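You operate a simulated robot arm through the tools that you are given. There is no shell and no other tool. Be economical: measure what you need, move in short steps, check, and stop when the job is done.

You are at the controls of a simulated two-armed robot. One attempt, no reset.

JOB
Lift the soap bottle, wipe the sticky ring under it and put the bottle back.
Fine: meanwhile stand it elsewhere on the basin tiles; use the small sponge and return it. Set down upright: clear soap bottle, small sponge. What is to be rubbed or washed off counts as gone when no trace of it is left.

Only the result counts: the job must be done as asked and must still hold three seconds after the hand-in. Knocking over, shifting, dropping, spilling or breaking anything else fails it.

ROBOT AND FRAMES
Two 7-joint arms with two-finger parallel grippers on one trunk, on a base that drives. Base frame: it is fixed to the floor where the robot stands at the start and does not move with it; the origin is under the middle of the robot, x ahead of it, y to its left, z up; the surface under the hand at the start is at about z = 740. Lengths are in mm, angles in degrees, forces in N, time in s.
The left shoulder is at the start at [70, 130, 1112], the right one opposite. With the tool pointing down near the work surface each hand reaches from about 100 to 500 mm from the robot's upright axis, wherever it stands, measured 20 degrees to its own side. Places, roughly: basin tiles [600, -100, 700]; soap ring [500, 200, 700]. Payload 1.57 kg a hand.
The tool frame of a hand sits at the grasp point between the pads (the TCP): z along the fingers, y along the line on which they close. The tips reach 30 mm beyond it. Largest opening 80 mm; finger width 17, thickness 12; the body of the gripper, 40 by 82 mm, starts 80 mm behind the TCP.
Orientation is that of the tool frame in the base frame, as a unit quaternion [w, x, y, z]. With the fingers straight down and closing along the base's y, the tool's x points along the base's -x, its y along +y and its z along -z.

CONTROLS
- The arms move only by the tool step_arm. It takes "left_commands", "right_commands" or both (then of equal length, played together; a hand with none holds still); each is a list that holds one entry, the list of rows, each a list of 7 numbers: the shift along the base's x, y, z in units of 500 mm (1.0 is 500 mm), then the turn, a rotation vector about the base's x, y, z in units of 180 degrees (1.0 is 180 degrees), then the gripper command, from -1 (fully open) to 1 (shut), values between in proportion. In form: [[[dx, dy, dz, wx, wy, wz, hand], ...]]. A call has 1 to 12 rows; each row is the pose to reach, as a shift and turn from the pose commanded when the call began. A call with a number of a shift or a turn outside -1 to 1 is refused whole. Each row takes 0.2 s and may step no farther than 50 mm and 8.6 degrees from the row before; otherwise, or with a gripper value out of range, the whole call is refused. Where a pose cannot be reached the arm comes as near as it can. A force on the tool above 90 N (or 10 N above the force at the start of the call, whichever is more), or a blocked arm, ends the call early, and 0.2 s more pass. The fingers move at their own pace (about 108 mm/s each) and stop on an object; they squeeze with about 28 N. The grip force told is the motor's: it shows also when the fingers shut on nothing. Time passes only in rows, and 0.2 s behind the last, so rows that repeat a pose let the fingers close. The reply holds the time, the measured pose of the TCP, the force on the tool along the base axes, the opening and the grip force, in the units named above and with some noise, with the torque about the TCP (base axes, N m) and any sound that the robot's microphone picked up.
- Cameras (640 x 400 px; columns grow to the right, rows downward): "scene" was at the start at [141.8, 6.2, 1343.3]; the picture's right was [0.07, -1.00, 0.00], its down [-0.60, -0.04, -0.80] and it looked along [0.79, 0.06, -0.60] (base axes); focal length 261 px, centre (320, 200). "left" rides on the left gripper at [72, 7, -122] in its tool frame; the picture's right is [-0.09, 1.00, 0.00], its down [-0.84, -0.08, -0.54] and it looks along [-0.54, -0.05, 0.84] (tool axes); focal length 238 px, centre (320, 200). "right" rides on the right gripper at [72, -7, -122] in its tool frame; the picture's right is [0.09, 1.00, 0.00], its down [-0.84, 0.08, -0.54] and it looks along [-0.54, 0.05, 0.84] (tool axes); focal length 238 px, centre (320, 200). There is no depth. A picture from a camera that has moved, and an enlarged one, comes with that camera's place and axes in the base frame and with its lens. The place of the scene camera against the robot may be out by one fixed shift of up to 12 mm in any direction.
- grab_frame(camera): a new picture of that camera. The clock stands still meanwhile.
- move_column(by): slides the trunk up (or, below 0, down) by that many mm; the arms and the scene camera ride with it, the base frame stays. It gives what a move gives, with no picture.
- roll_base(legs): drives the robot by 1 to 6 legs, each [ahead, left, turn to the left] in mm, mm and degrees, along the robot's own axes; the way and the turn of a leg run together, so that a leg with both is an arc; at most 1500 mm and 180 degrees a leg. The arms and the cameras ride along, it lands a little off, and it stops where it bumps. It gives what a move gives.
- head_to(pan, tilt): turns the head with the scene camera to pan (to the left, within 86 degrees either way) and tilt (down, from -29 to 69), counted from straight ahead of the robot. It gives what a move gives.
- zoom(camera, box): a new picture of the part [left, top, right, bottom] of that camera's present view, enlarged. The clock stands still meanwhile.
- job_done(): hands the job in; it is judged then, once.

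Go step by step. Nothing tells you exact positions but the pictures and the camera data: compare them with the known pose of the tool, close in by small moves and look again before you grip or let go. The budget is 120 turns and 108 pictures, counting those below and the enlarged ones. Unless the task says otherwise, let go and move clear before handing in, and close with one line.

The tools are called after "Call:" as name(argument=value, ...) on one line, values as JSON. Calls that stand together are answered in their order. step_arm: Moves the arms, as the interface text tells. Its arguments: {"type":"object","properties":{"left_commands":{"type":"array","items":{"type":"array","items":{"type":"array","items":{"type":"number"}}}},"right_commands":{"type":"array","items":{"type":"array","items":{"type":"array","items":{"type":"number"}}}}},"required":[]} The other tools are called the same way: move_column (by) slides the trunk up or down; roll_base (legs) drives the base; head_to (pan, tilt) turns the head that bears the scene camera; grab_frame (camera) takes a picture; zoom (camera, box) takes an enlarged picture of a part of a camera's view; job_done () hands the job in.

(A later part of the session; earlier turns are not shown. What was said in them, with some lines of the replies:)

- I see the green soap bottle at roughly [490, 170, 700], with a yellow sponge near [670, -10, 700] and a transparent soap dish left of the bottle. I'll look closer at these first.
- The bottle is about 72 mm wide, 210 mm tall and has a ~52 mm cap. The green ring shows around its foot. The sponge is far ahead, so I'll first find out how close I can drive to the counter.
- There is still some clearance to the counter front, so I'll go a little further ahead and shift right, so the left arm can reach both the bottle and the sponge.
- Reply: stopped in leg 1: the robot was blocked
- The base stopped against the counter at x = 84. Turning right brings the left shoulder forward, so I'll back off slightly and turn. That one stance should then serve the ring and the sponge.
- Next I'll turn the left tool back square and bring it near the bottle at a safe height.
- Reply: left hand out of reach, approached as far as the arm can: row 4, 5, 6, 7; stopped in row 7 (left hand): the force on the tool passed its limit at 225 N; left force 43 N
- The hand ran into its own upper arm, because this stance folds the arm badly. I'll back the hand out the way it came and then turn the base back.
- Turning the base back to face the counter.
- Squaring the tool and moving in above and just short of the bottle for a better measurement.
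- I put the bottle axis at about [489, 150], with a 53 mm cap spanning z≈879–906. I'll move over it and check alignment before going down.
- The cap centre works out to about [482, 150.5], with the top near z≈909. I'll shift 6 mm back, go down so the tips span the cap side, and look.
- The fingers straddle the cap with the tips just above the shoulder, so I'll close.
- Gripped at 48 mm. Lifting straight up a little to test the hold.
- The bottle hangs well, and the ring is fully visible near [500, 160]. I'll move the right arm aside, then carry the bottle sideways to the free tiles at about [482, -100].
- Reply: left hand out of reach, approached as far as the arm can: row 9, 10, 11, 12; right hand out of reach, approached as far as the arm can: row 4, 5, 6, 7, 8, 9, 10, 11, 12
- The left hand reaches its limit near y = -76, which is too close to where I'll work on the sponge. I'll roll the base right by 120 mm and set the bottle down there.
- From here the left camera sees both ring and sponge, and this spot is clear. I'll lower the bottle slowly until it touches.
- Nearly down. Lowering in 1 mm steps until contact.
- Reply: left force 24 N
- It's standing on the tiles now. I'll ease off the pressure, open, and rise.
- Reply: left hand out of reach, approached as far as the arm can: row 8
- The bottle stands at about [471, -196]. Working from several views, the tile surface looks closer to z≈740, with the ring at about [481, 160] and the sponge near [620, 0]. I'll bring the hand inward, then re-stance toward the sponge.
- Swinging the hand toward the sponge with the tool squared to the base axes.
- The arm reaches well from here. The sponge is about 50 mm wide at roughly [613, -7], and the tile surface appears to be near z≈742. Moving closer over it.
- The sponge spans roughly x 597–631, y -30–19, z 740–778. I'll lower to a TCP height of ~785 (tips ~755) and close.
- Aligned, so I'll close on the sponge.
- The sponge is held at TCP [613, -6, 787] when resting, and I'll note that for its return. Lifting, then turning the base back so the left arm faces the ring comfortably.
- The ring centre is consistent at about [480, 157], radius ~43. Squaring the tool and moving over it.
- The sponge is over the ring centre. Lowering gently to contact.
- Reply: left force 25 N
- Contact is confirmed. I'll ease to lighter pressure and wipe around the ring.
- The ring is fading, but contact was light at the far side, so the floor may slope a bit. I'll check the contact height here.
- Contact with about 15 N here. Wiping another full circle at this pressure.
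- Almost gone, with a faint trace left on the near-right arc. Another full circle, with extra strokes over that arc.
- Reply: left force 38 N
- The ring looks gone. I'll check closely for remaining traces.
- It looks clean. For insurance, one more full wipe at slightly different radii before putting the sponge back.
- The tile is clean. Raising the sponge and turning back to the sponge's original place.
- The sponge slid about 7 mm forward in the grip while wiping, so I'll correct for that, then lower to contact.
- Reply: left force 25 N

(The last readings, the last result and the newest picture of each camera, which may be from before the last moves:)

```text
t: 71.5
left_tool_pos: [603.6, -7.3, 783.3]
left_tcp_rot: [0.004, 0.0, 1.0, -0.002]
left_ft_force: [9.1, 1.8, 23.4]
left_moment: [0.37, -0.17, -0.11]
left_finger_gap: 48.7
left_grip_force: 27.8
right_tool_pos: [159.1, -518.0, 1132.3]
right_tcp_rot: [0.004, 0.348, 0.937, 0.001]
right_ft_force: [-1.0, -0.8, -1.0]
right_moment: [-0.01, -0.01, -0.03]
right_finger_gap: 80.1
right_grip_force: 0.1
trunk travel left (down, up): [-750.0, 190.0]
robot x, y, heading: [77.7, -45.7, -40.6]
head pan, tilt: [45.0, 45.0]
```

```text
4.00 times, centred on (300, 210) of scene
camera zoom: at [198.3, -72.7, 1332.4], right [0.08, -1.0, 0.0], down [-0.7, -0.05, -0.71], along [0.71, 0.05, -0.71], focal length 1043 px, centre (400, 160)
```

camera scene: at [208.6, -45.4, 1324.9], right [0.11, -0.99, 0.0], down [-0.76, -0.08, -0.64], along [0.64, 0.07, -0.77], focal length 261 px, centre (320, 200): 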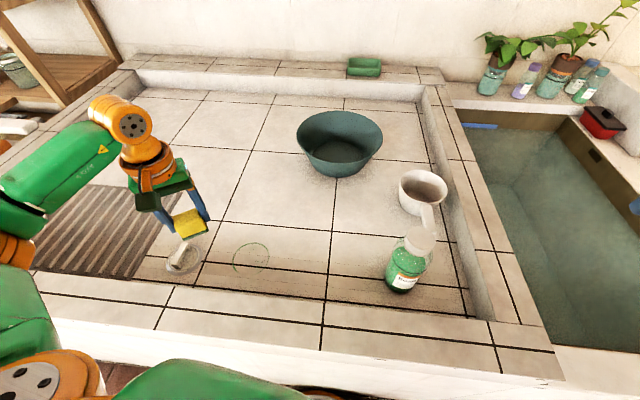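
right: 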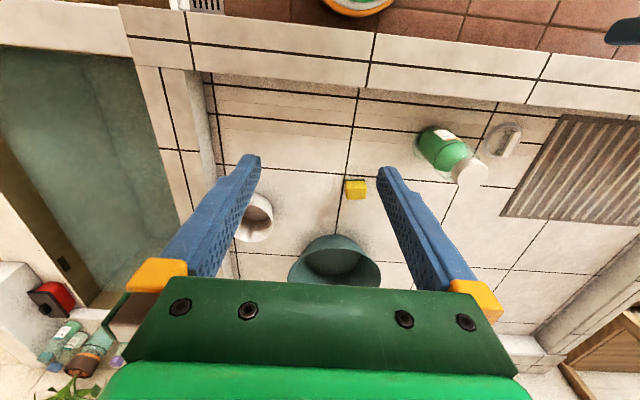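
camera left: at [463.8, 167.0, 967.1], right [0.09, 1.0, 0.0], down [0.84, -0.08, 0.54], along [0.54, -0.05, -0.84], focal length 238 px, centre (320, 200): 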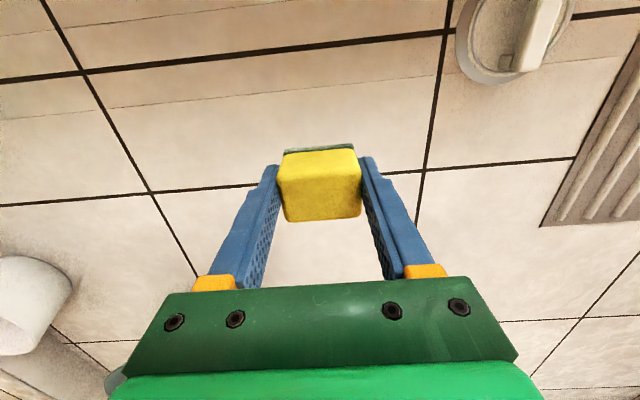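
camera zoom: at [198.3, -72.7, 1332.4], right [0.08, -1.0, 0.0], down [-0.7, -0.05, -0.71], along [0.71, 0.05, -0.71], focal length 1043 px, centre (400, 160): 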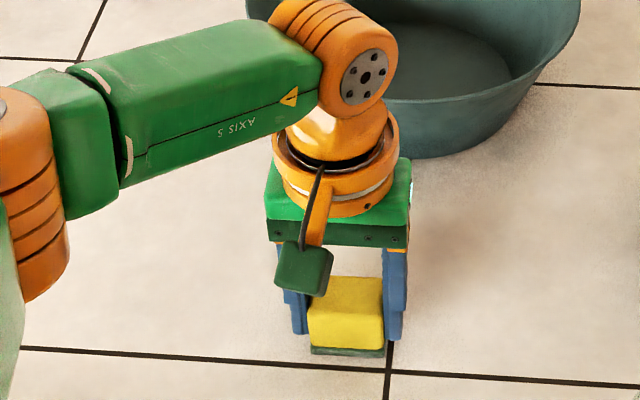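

Contact made; easing off, opening and rising.

Call:
step_arm(left_commands=[[[0, 0, 0.003, 0, 0, 0, 1], [0, 0, 0.003, 0, 0, 0, 0.3], [0, 0, 0.003, 0, 0, 0, -0.4], [0, 0, 0.003, 0, 0, 0, -1], [0, 0, 0.003, 0, 0, 0, -1], [0, 0, 0.06, 0, 0, 0, -1], [0, 0, 0.15, 0, 0, 0, -1], [-0.04, 0, 0.24, 0, 0, 0, -1], [-0.08, 0, 0.33, 0, 0, 0, -1], [-0.12, 0, 0.42, 0, 0, 0, -1]]])

Call:
grab_frame(camera="left")

Call:
zoom(camera="scene", box=[240, 160, 360, 260])

```text
t: 73.7
left_tool_pos: [543.4, -3.2, 989.2]
left_tcp_rot: [0.001, 0.0, 1.0, 0.0]
left_ft_force: [0.0, 0.1, -0.5]
left_moment: [0.01, -0.06, -0.02]
left_finger_gap: 79.8
left_grip_force: 0.0
right_tool_pos: [160.8, -518.5, 1130.3]
right_tcp_rot: [0.003, 0.348, 0.937, 0.0]
right_ft_force: [0.4, 0.1, -0.1]
right_moment: [-0.02, -0.02, -0.01]
right_finger_gap: 79.8
right_grip_force: 0.0
trunk travel left (down, up): [-750.0, 190.0]
robot x, y, heading: [78.8, -49.3, -40.8]
head pan, tilt: [45.0, 45.0]
```

```text
45 pictures are left
camera left: at [471.2, 3.6, 1111.8], right [0.09, 1.0, 0.0], down [0.84, -0.08, 0.54], along [0.54, -0.05, -0.84], focal length 238 px, centre (320, 200)
```

left: 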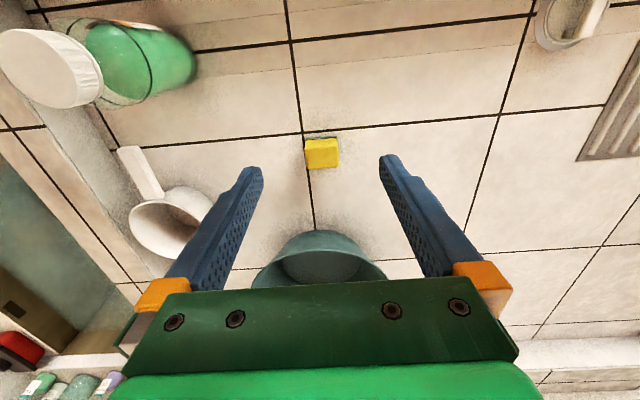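

```text
4.00 times, centred on (300, 210) of scene
camera zoom: at [200.4, -73.1, 1331.9], right [0.07, -1.0, 0.0], down [-0.7, -0.05, -0.71], along [0.71, 0.05, -0.71], focal length 1043 px, centre (400, 160)
```

zoom: 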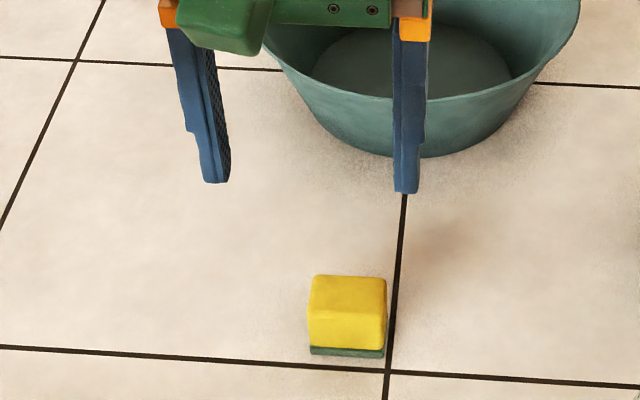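

The sponge is back within a few mm of its original place. Now I'll return to the stance where I set the bottle down.

Call:
roll_base(legs=[[0, 0, 38.5], [-4, -75, 0]])

Call:
head_to(pan=8, tilt=50)

```text
t: 76.5
left_tool_pos: [415.5, 201.8, 987.2]
left_tcp_rot: [0.0, -0.321, 0.947, -0.002]
left_ft_force: [-0.2, 0.1, 1.2]
left_moment: [-0.01, 0.01, 0.04]
left_finger_gap: 80.2
left_grip_force: 0.0
right_tool_pos: [423.8, -439.4, 1132.9]
right_tcp_rot: [0.003, 0.029, 1.0, -0.001]
right_ft_force: [0.3, 0.2, -0.2]
right_moment: [-0.03, 0.0, -0.01]
right_finger_gap: 79.9
right_grip_force: 0.1
trunk travel left (down, up): [-750.0, 190.0]
robot x, y, heading: [67.3, -119.7, -3.2]
head pan, tilt: [45.0, 45.0]
```

```text
t: 77.5
left_tool_pos: [413.9, 199.6, 990.6]
left_tcp_rot: [0.001, -0.321, 0.947, -0.001]
left_ft_force: [0.3, -0.1, -0.6]
left_moment: [-0.01, 0.01, -0.01]
left_finger_gap: 79.9
left_grip_force: 0.1
right_tool_pos: [424.2, -442.4, 1130.7]
right_tcp_rot: [0.003, 0.029, 1.0, 0.0]
right_ft_force: [0.7, 0.9, 0.0]
right_moment: [-0.02, -0.01, -0.01]
right_finger_gap: 79.8
right_grip_force: 0.1
trunk travel left (down, up): [-750.0, 190.0]
robot x, y, heading: [68.9, -120.0, -3.3]
head pan, tilt: [8.0, 50.0]
```

Call:
step_arm(left_commands=[[[0.01, -0.08, 0, 0, 0, -0.03, -1], [0.02, -0.16, 0, 0, 0, -0.06, -1], [0.03, -0.24, 0, 0, 0, -0.09, -1], [0.04, -0.32, 0, 0, 0, -0.12, -1], [0.05, -0.4, 0, 0, 0, -0.15, -1], [0.06, -0.48, 0, 0, 0, -0.18, -1], [0.07, -0.56, 0, 0, 0, -0.208, -1], [0.08, -0.64, -0.01, 0, 0, -0.208, -1], [0.09, -0.72, -0.02, 0, 0, -0.208, -1], [0.1, -0.77, -0.03, 0, 0, -0.208, -1], [0.106, -0.79, -0.04, 0, 0, -0.208, -1], [0.106, -0.79, -0.04, 0, 0, -0.208, -1]]])

Call:
zoom(camera="left", box=[200, 60, 440, 210])

Call:
grab_frame(camera="scene")

```text
t: 80.1
left_tool_pos: [466.0, -197.8, 967.3]
left_tcp_rot: [0.001, 0.001, 1.0, -0.001]
left_ft_force: [-0.2, 0.3, 0.1]
left_moment: [-0.01, -0.02, -0.02]
left_finger_gap: 80.4
left_grip_force: 0.1
right_tool_pos: [423.7, -443.4, 1130.8]
right_tcp_rot: [0.002, 0.029, 1.0, 0.0]
right_ft_force: [-0.2, 0.0, 1.1]
right_moment: [0.03, -0.01, -0.03]
right_finger_gap: 79.9
right_grip_force: 0.1
trunk travel left (down, up): [-750.0, 190.0]
robot x, y, heading: [69.9, -117.5, -2.9]
head pan, tilt: [8.0, 50.0]
```

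```text
2.67 times, centred on (320, 135) of left
camera zoom: at [394.7, -189.6, 1090.0], right [0.09, 1.0, 0.0], down [0.84, -0.08, 0.54], along [0.54, -0.05, -0.84], focal length 636 px, centre (320, 373)
```

zoom: 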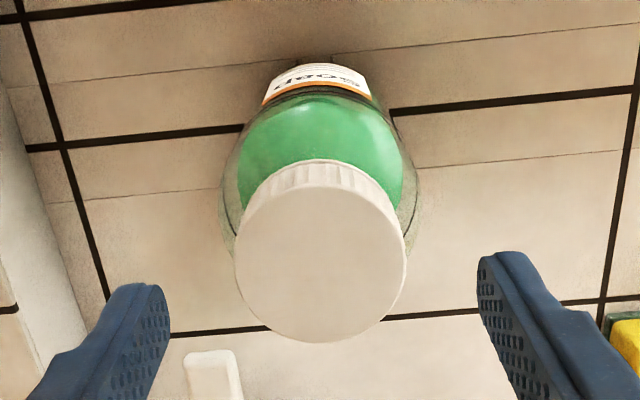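

```text
42 pictures are left
camera scene: at [201.2, -115.5, 1324.9], right [0.08, -1.0, 0.0], down [-0.76, -0.06, -0.64], along [0.64, 0.05, -0.77], focal length 261 px, centre (320, 200)
```

scene: 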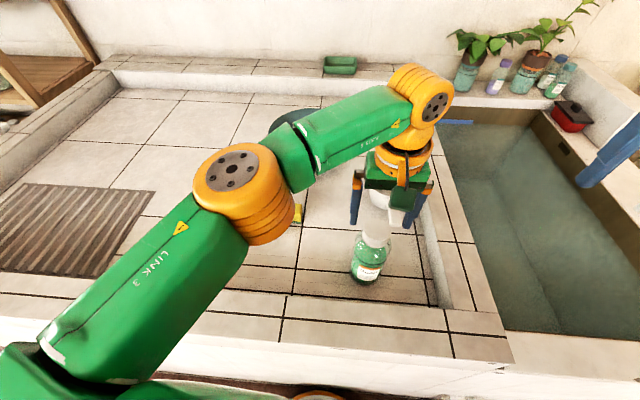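

The cap centre is at about [471, -196.5] as expected. Lowering around it.

Call:
step_arm(left_commands=[[[0.009, 0.0, -0.03, 0, 0, 0, -1], [0.009, 0.0, -0.07, 0, 0, 0, -1], [0.009, 0.0, -0.098, 0, 0, 0, -1], [0.009, 0.0, -0.098, 0, 0, 0, -1]]])

Call:
zoom(camera="left", box=[200, 80, 440, 230])

```text
t: 81.1
left_tool_pos: [471.7, -198.7, 920.1]
left_tcp_rot: [0.001, 0.0, 1.0, 0.0]
left_ft_force: [-0.7, 0.0, -0.9]
left_moment: [-0.03, -0.01, -0.04]
left_finger_gap: 80.2
left_grip_force: 0.0
right_tool_pos: [423.0, -443.1, 1131.7]
right_tcp_rot: [0.002, 0.029, 1.0, 0.0]
right_ft_force: [0.9, -1.0, 0.1]
right_moment: [-0.01, 0.0, -0.02]
right_finger_gap: 80.1
right_grip_force: 0.1
trunk travel left (down, up): [-750.0, 190.0]
robot x, y, heading: [71.2, -119.8, -3.2]
head pan, tilt: [8.0, 50.0]
```

```text
2.67 times, centred on (320, 155) of left
camera zoom: at [399.1, -190.4, 1042.3], right [0.09, 1.0, 0.0], down [0.84, -0.08, 0.54], along [0.54, -0.05, -0.84], focal length 636 px, centre (320, 320)
```

zoom: 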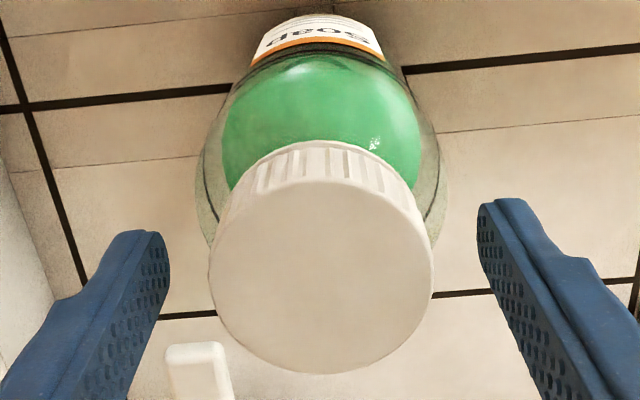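

Call:
step_arm(left_commands=[[[0, 0, -0.001, 0, 0, 0, -1], [0, 0, -0.001, 0, 0, 0, 0.2], [0, 0, -0.001, 0, 0, 0, 1], [0, 0, -0.001, 0, 0, 0, 1], [0, 0, -0.001, 0, 0, 0, 1], [0, 0, 0.01, 0, 0, 0, 1], [0, 0, 0.03, 0, 0, 0, 1], [0, 0, 0.06, 0, 0, 0, 1], [0, 0, 0.1, 0, 0, 0, 1], [0, 0, 0.12, 0, 0, 0, 1], [0, 0, 0.12, 0, 0, 0, 1]]])

Call:
grab_frame(camera="scene")

```text
t: 83.5
left_tool_pos: [472.2, -197.4, 979.3]
left_tcp_rot: [0.0, 0.001, 1.0, -0.001]
left_ft_force: [0.1, -0.5, -3.6]
left_moment: [0.01, -0.04, 0.01]
left_finger_gap: 47.5
left_grip_force: 27.7
right_tool_pos: [424.2, -444.1, 1131.9]
right_tcp_rot: [0.002, 0.029, 1.0, 0.001]
right_ft_force: [0.1, -0.8, 0.2]
right_moment: [0.0, -0.04, 0.01]
right_finger_gap: 80.0
right_grip_force: 0.0
trunk travel left (down, up): [-750.0, 190.0]
robot x, y, heading: [71.9, -118.9, -3.3]
head pan, tilt: [8.0, 50.0]
```

```text
40 pictures are left
camera scene: at [202.2, -115.9, 1324.7], right [0.08, -1.0, 0.0], down [-0.76, -0.06, -0.64], along [0.64, 0.05, -0.77], focal length 261 px, centre (320, 200)
```

scene: 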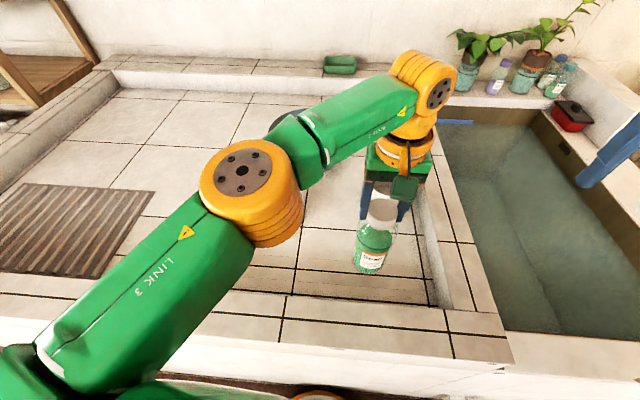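

Bottle is up. Rolling left and carrying it back to its original spot.

Call:
roll_base(legs=[[4, 120, 0]])

```text
t: 84.8
left_tool_pos: [482.9, -79.5, 979.5]
left_tcp_rot: [-0.001, 0.001, 1.0, 0.0]
left_ft_force: [0.6, -0.4, -4.1]
left_moment: [0.0, 0.02, 0.03]
left_finger_gap: 47.6
left_grip_force: 27.7
right_tool_pos: [434.5, -324.3, 1130.1]
right_tcp_rot: [0.001, 0.028, 1.0, 0.001]
right_ft_force: [0.1, 0.2, 0.1]
right_moment: [-0.01, 0.03, 0.04]
right_finger_gap: 80.1
right_grip_force: 0.1
trunk travel left (down, up): [-750.0, 190.0]
robot x, y, heading: [80.6, -1.0, -3.2]
head pan, tilt: [8.0, 50.0]
```

Call:
step_arm(left_commands=[[[0, 0.06, 0, 0, 0, 0, 1], [0, 0.14, 0, 0, 0, 0, 1], [0, 0.22, 0, 0, 0, 0, 1], [0, 0.3, 0, 0, 0, 0, 1], [0, 0.37, 0, 0, 0, 0, 1], [0, 0.43, 0, 0, 0, 0, 1], [0, 0.458, 0, 0, 0, 0, 1], [0, 0.458, -0.03, 0, 0, 0, 1], [0, 0.458, -0.07, 0, 0, 0, 1], [0, 0.458, -0.1, 0, 0, 0, 1], [0, 0.458, -0.108, 0, 0, 0, 1], [0, 0.458, -0.108, 0, 0, 0, 1]]])

Call:
zoom(camera="scene", box=[160, 180, 320, 300])

```text
t: 87.4
left_tool_pos: [481.4, 150.8, 925.8]
left_tcp_rot: [0.0, -0.001, 1.0, 0.0]
left_ft_force: [0.3, 0.1, -4.2]
left_moment: [-0.01, 0.02, 0.02]
left_finger_gap: 47.3
left_grip_force: 28.1
right_tool_pos: [435.5, -322.3, 1131.1]
right_tcp_rot: [0.002, 0.029, 1.0, 0.0]
right_ft_force: [-0.1, -0.9, -0.3]
right_moment: [0.02, 0.0, 0.02]
right_finger_gap: 80.0
right_grip_force: 0.0
trunk travel left (down, up): [-750.0, 190.0]
robot x, y, heading: [77.2, -1.6, -3.0]
head pan, tilt: [8.0, 50.0]
```

```text
3.33 times, centred on (240, 240) of scene
camera zoom: at [212.6, 4.0, 1324.8], right [0.09, -1.0, 0.0], down [-0.76, -0.07, -0.64], along [0.64, 0.05, -0.77], focal length 869 px, centre (587, 67)
```

zoom: 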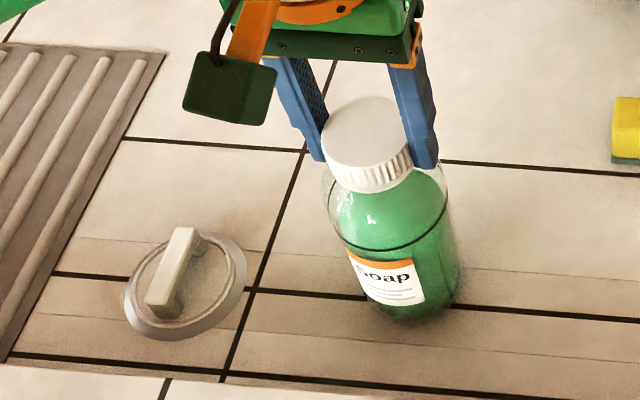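

Over the original spot. Lowering the last millimetres to contact.

Call:
step_arm(left_commands=[[[0, 0, -0.004, 0, 0, 0, 1], [0, 0, -0.008, 0, 0, 0, 1], [0, 0, -0.011, 0, 0, 0, 1], [0, 0, -0.013, 0, 0, 0, 1], [0, 0, -0.013, 0, 0, 0, 1]]])

```text
t: 88.6
left_tool_pos: [480.6, 150.2, 920.2]
left_tcp_rot: [0.002, 0.0, 1.0, -0.001]
left_ft_force: [2.0, 1.5, 10.1]
left_moment: [0.17, -0.27, 0.01]
left_finger_gap: 47.5
left_grip_force: 28.1
right_tool_pos: [433.2, -323.2, 1132.0]
right_tcp_rot: [0.002, 0.028, 1.0, 0.001]
right_ft_force: [-0.2, -0.7, 0.0]
right_moment: [-0.01, 0.01, 0.0]
right_finger_gap: 79.9
right_grip_force: 0.2
trunk travel left (down, up): [-750.0, 190.0]
robot x, y, heading: [78.8, -0.1, -3.0]
head pan, tilt: [8.0, 50.0]
```

Firm contact. Easing slightly, opening, and rising clear.

Call:
step_arm(left_commands=[[[0, 0, 0.001, 0, 0, 0, 1], [0, 0, 0.001, 0, 0, 0, 0.3], [0, 0, 0.001, 0, 0, 0, -0.3], [0, 0, 0.001, 0, 0, 0, -1], [0, 0, 0.001, 0, 0, 0, -1], [0, 0, 0.04, 0, 0, 0, -1], [0, 0, 0.1, 0, 0, 0, -1], [0, 0, 0.18, 0, 0, 0, -1], [-0.08, 0, 0.24, 0, 0, 0, -1], [-0.14, 0, 0.28, 0, 0, 0, -1]]])

Call:
grab_frame(camera="scene")

Call:
grab_frame(camera="left")

Call:
zoom(camera="scene", box=[160, 180, 320, 300])

```text
t: 90.8
left_tool_pos: [409.8, 153.5, 1060.0]
left_tcp_rot: [0.001, -0.001, 1.0, -0.001]
left_ft_force: [0.2, -0.3, 0.3]
left_moment: [-0.05, -0.03, -0.01]
left_finger_gap: 79.8
left_grip_force: 0.0
right_tool_pos: [432.0, -322.9, 1132.4]
right_tcp_rot: [0.003, 0.028, 1.0, 0.001]
right_ft_force: [-0.7, -0.3, -0.4]
right_moment: [-0.02, -0.02, -0.01]
right_finger_gap: 79.9
right_grip_force: 0.0
trunk travel left (down, up): [-750.0, 190.0]
robot x, y, heading: [79.7, 2.5, -3.2]
head pan, tilt: [8.0, 50.0]
```

```text
38 pictures are left
camera scene: at [210.1, 3.8, 1325.0], right [0.09, -1.0, 0.0], down [-0.76, -0.07, -0.64], along [0.64, 0.05, -0.77], focal length 261 px, centre (320, 200)
```

scene: 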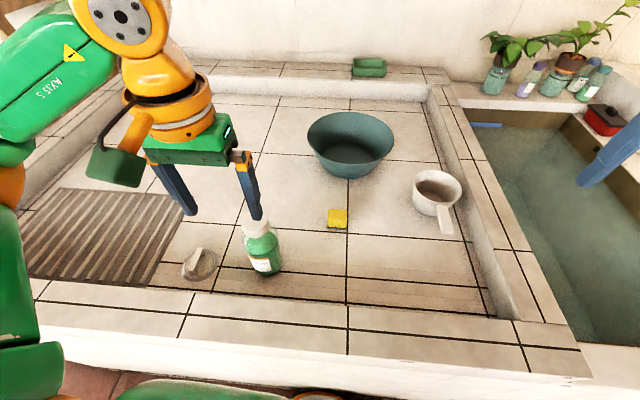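

```text
37 pictures are left
camera left: at [337.9, 160.1, 1180.4], right [0.09, 1.0, 0.0], down [0.84, -0.08, 0.54], along [0.54, -0.05, -0.84], focal length 238 px, centre (320, 200)
```

left: 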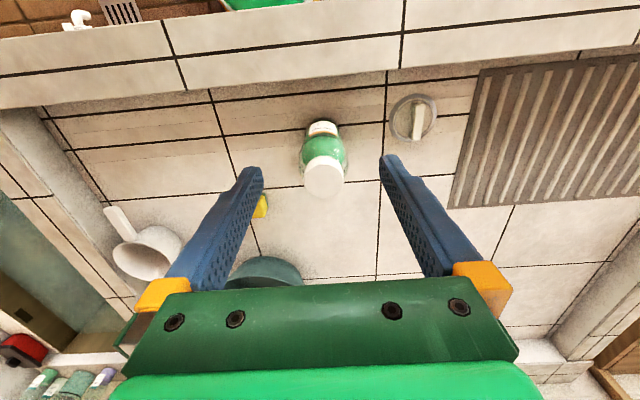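

```text
3.33 times, centred on (240, 240) of scene
camera zoom: at [210.1, 3.8, 1325.0], right [0.09, -1.0, 0.0], down [-0.76, -0.07, -0.64], along [0.64, 0.05, -0.77], focal length 869 px, centre (587, 67)
```

zoom: 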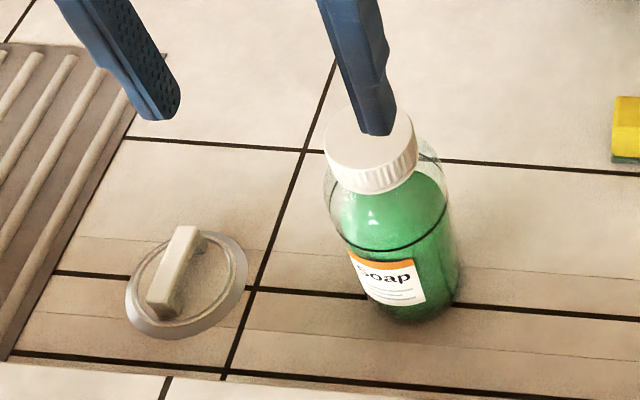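

The bottle stands upright at its original spot, no ring is visible on the tiles, and the sponge is back in its place. The hands are clear, so I'm handing in.

Call:
job_done()

```text
The job is handed in.
```

I lifted the soap bottle, wiped the ring off the tiles with the small sponge until no trace showed in the pictures, and put the bottle and sponge back upright in their places.
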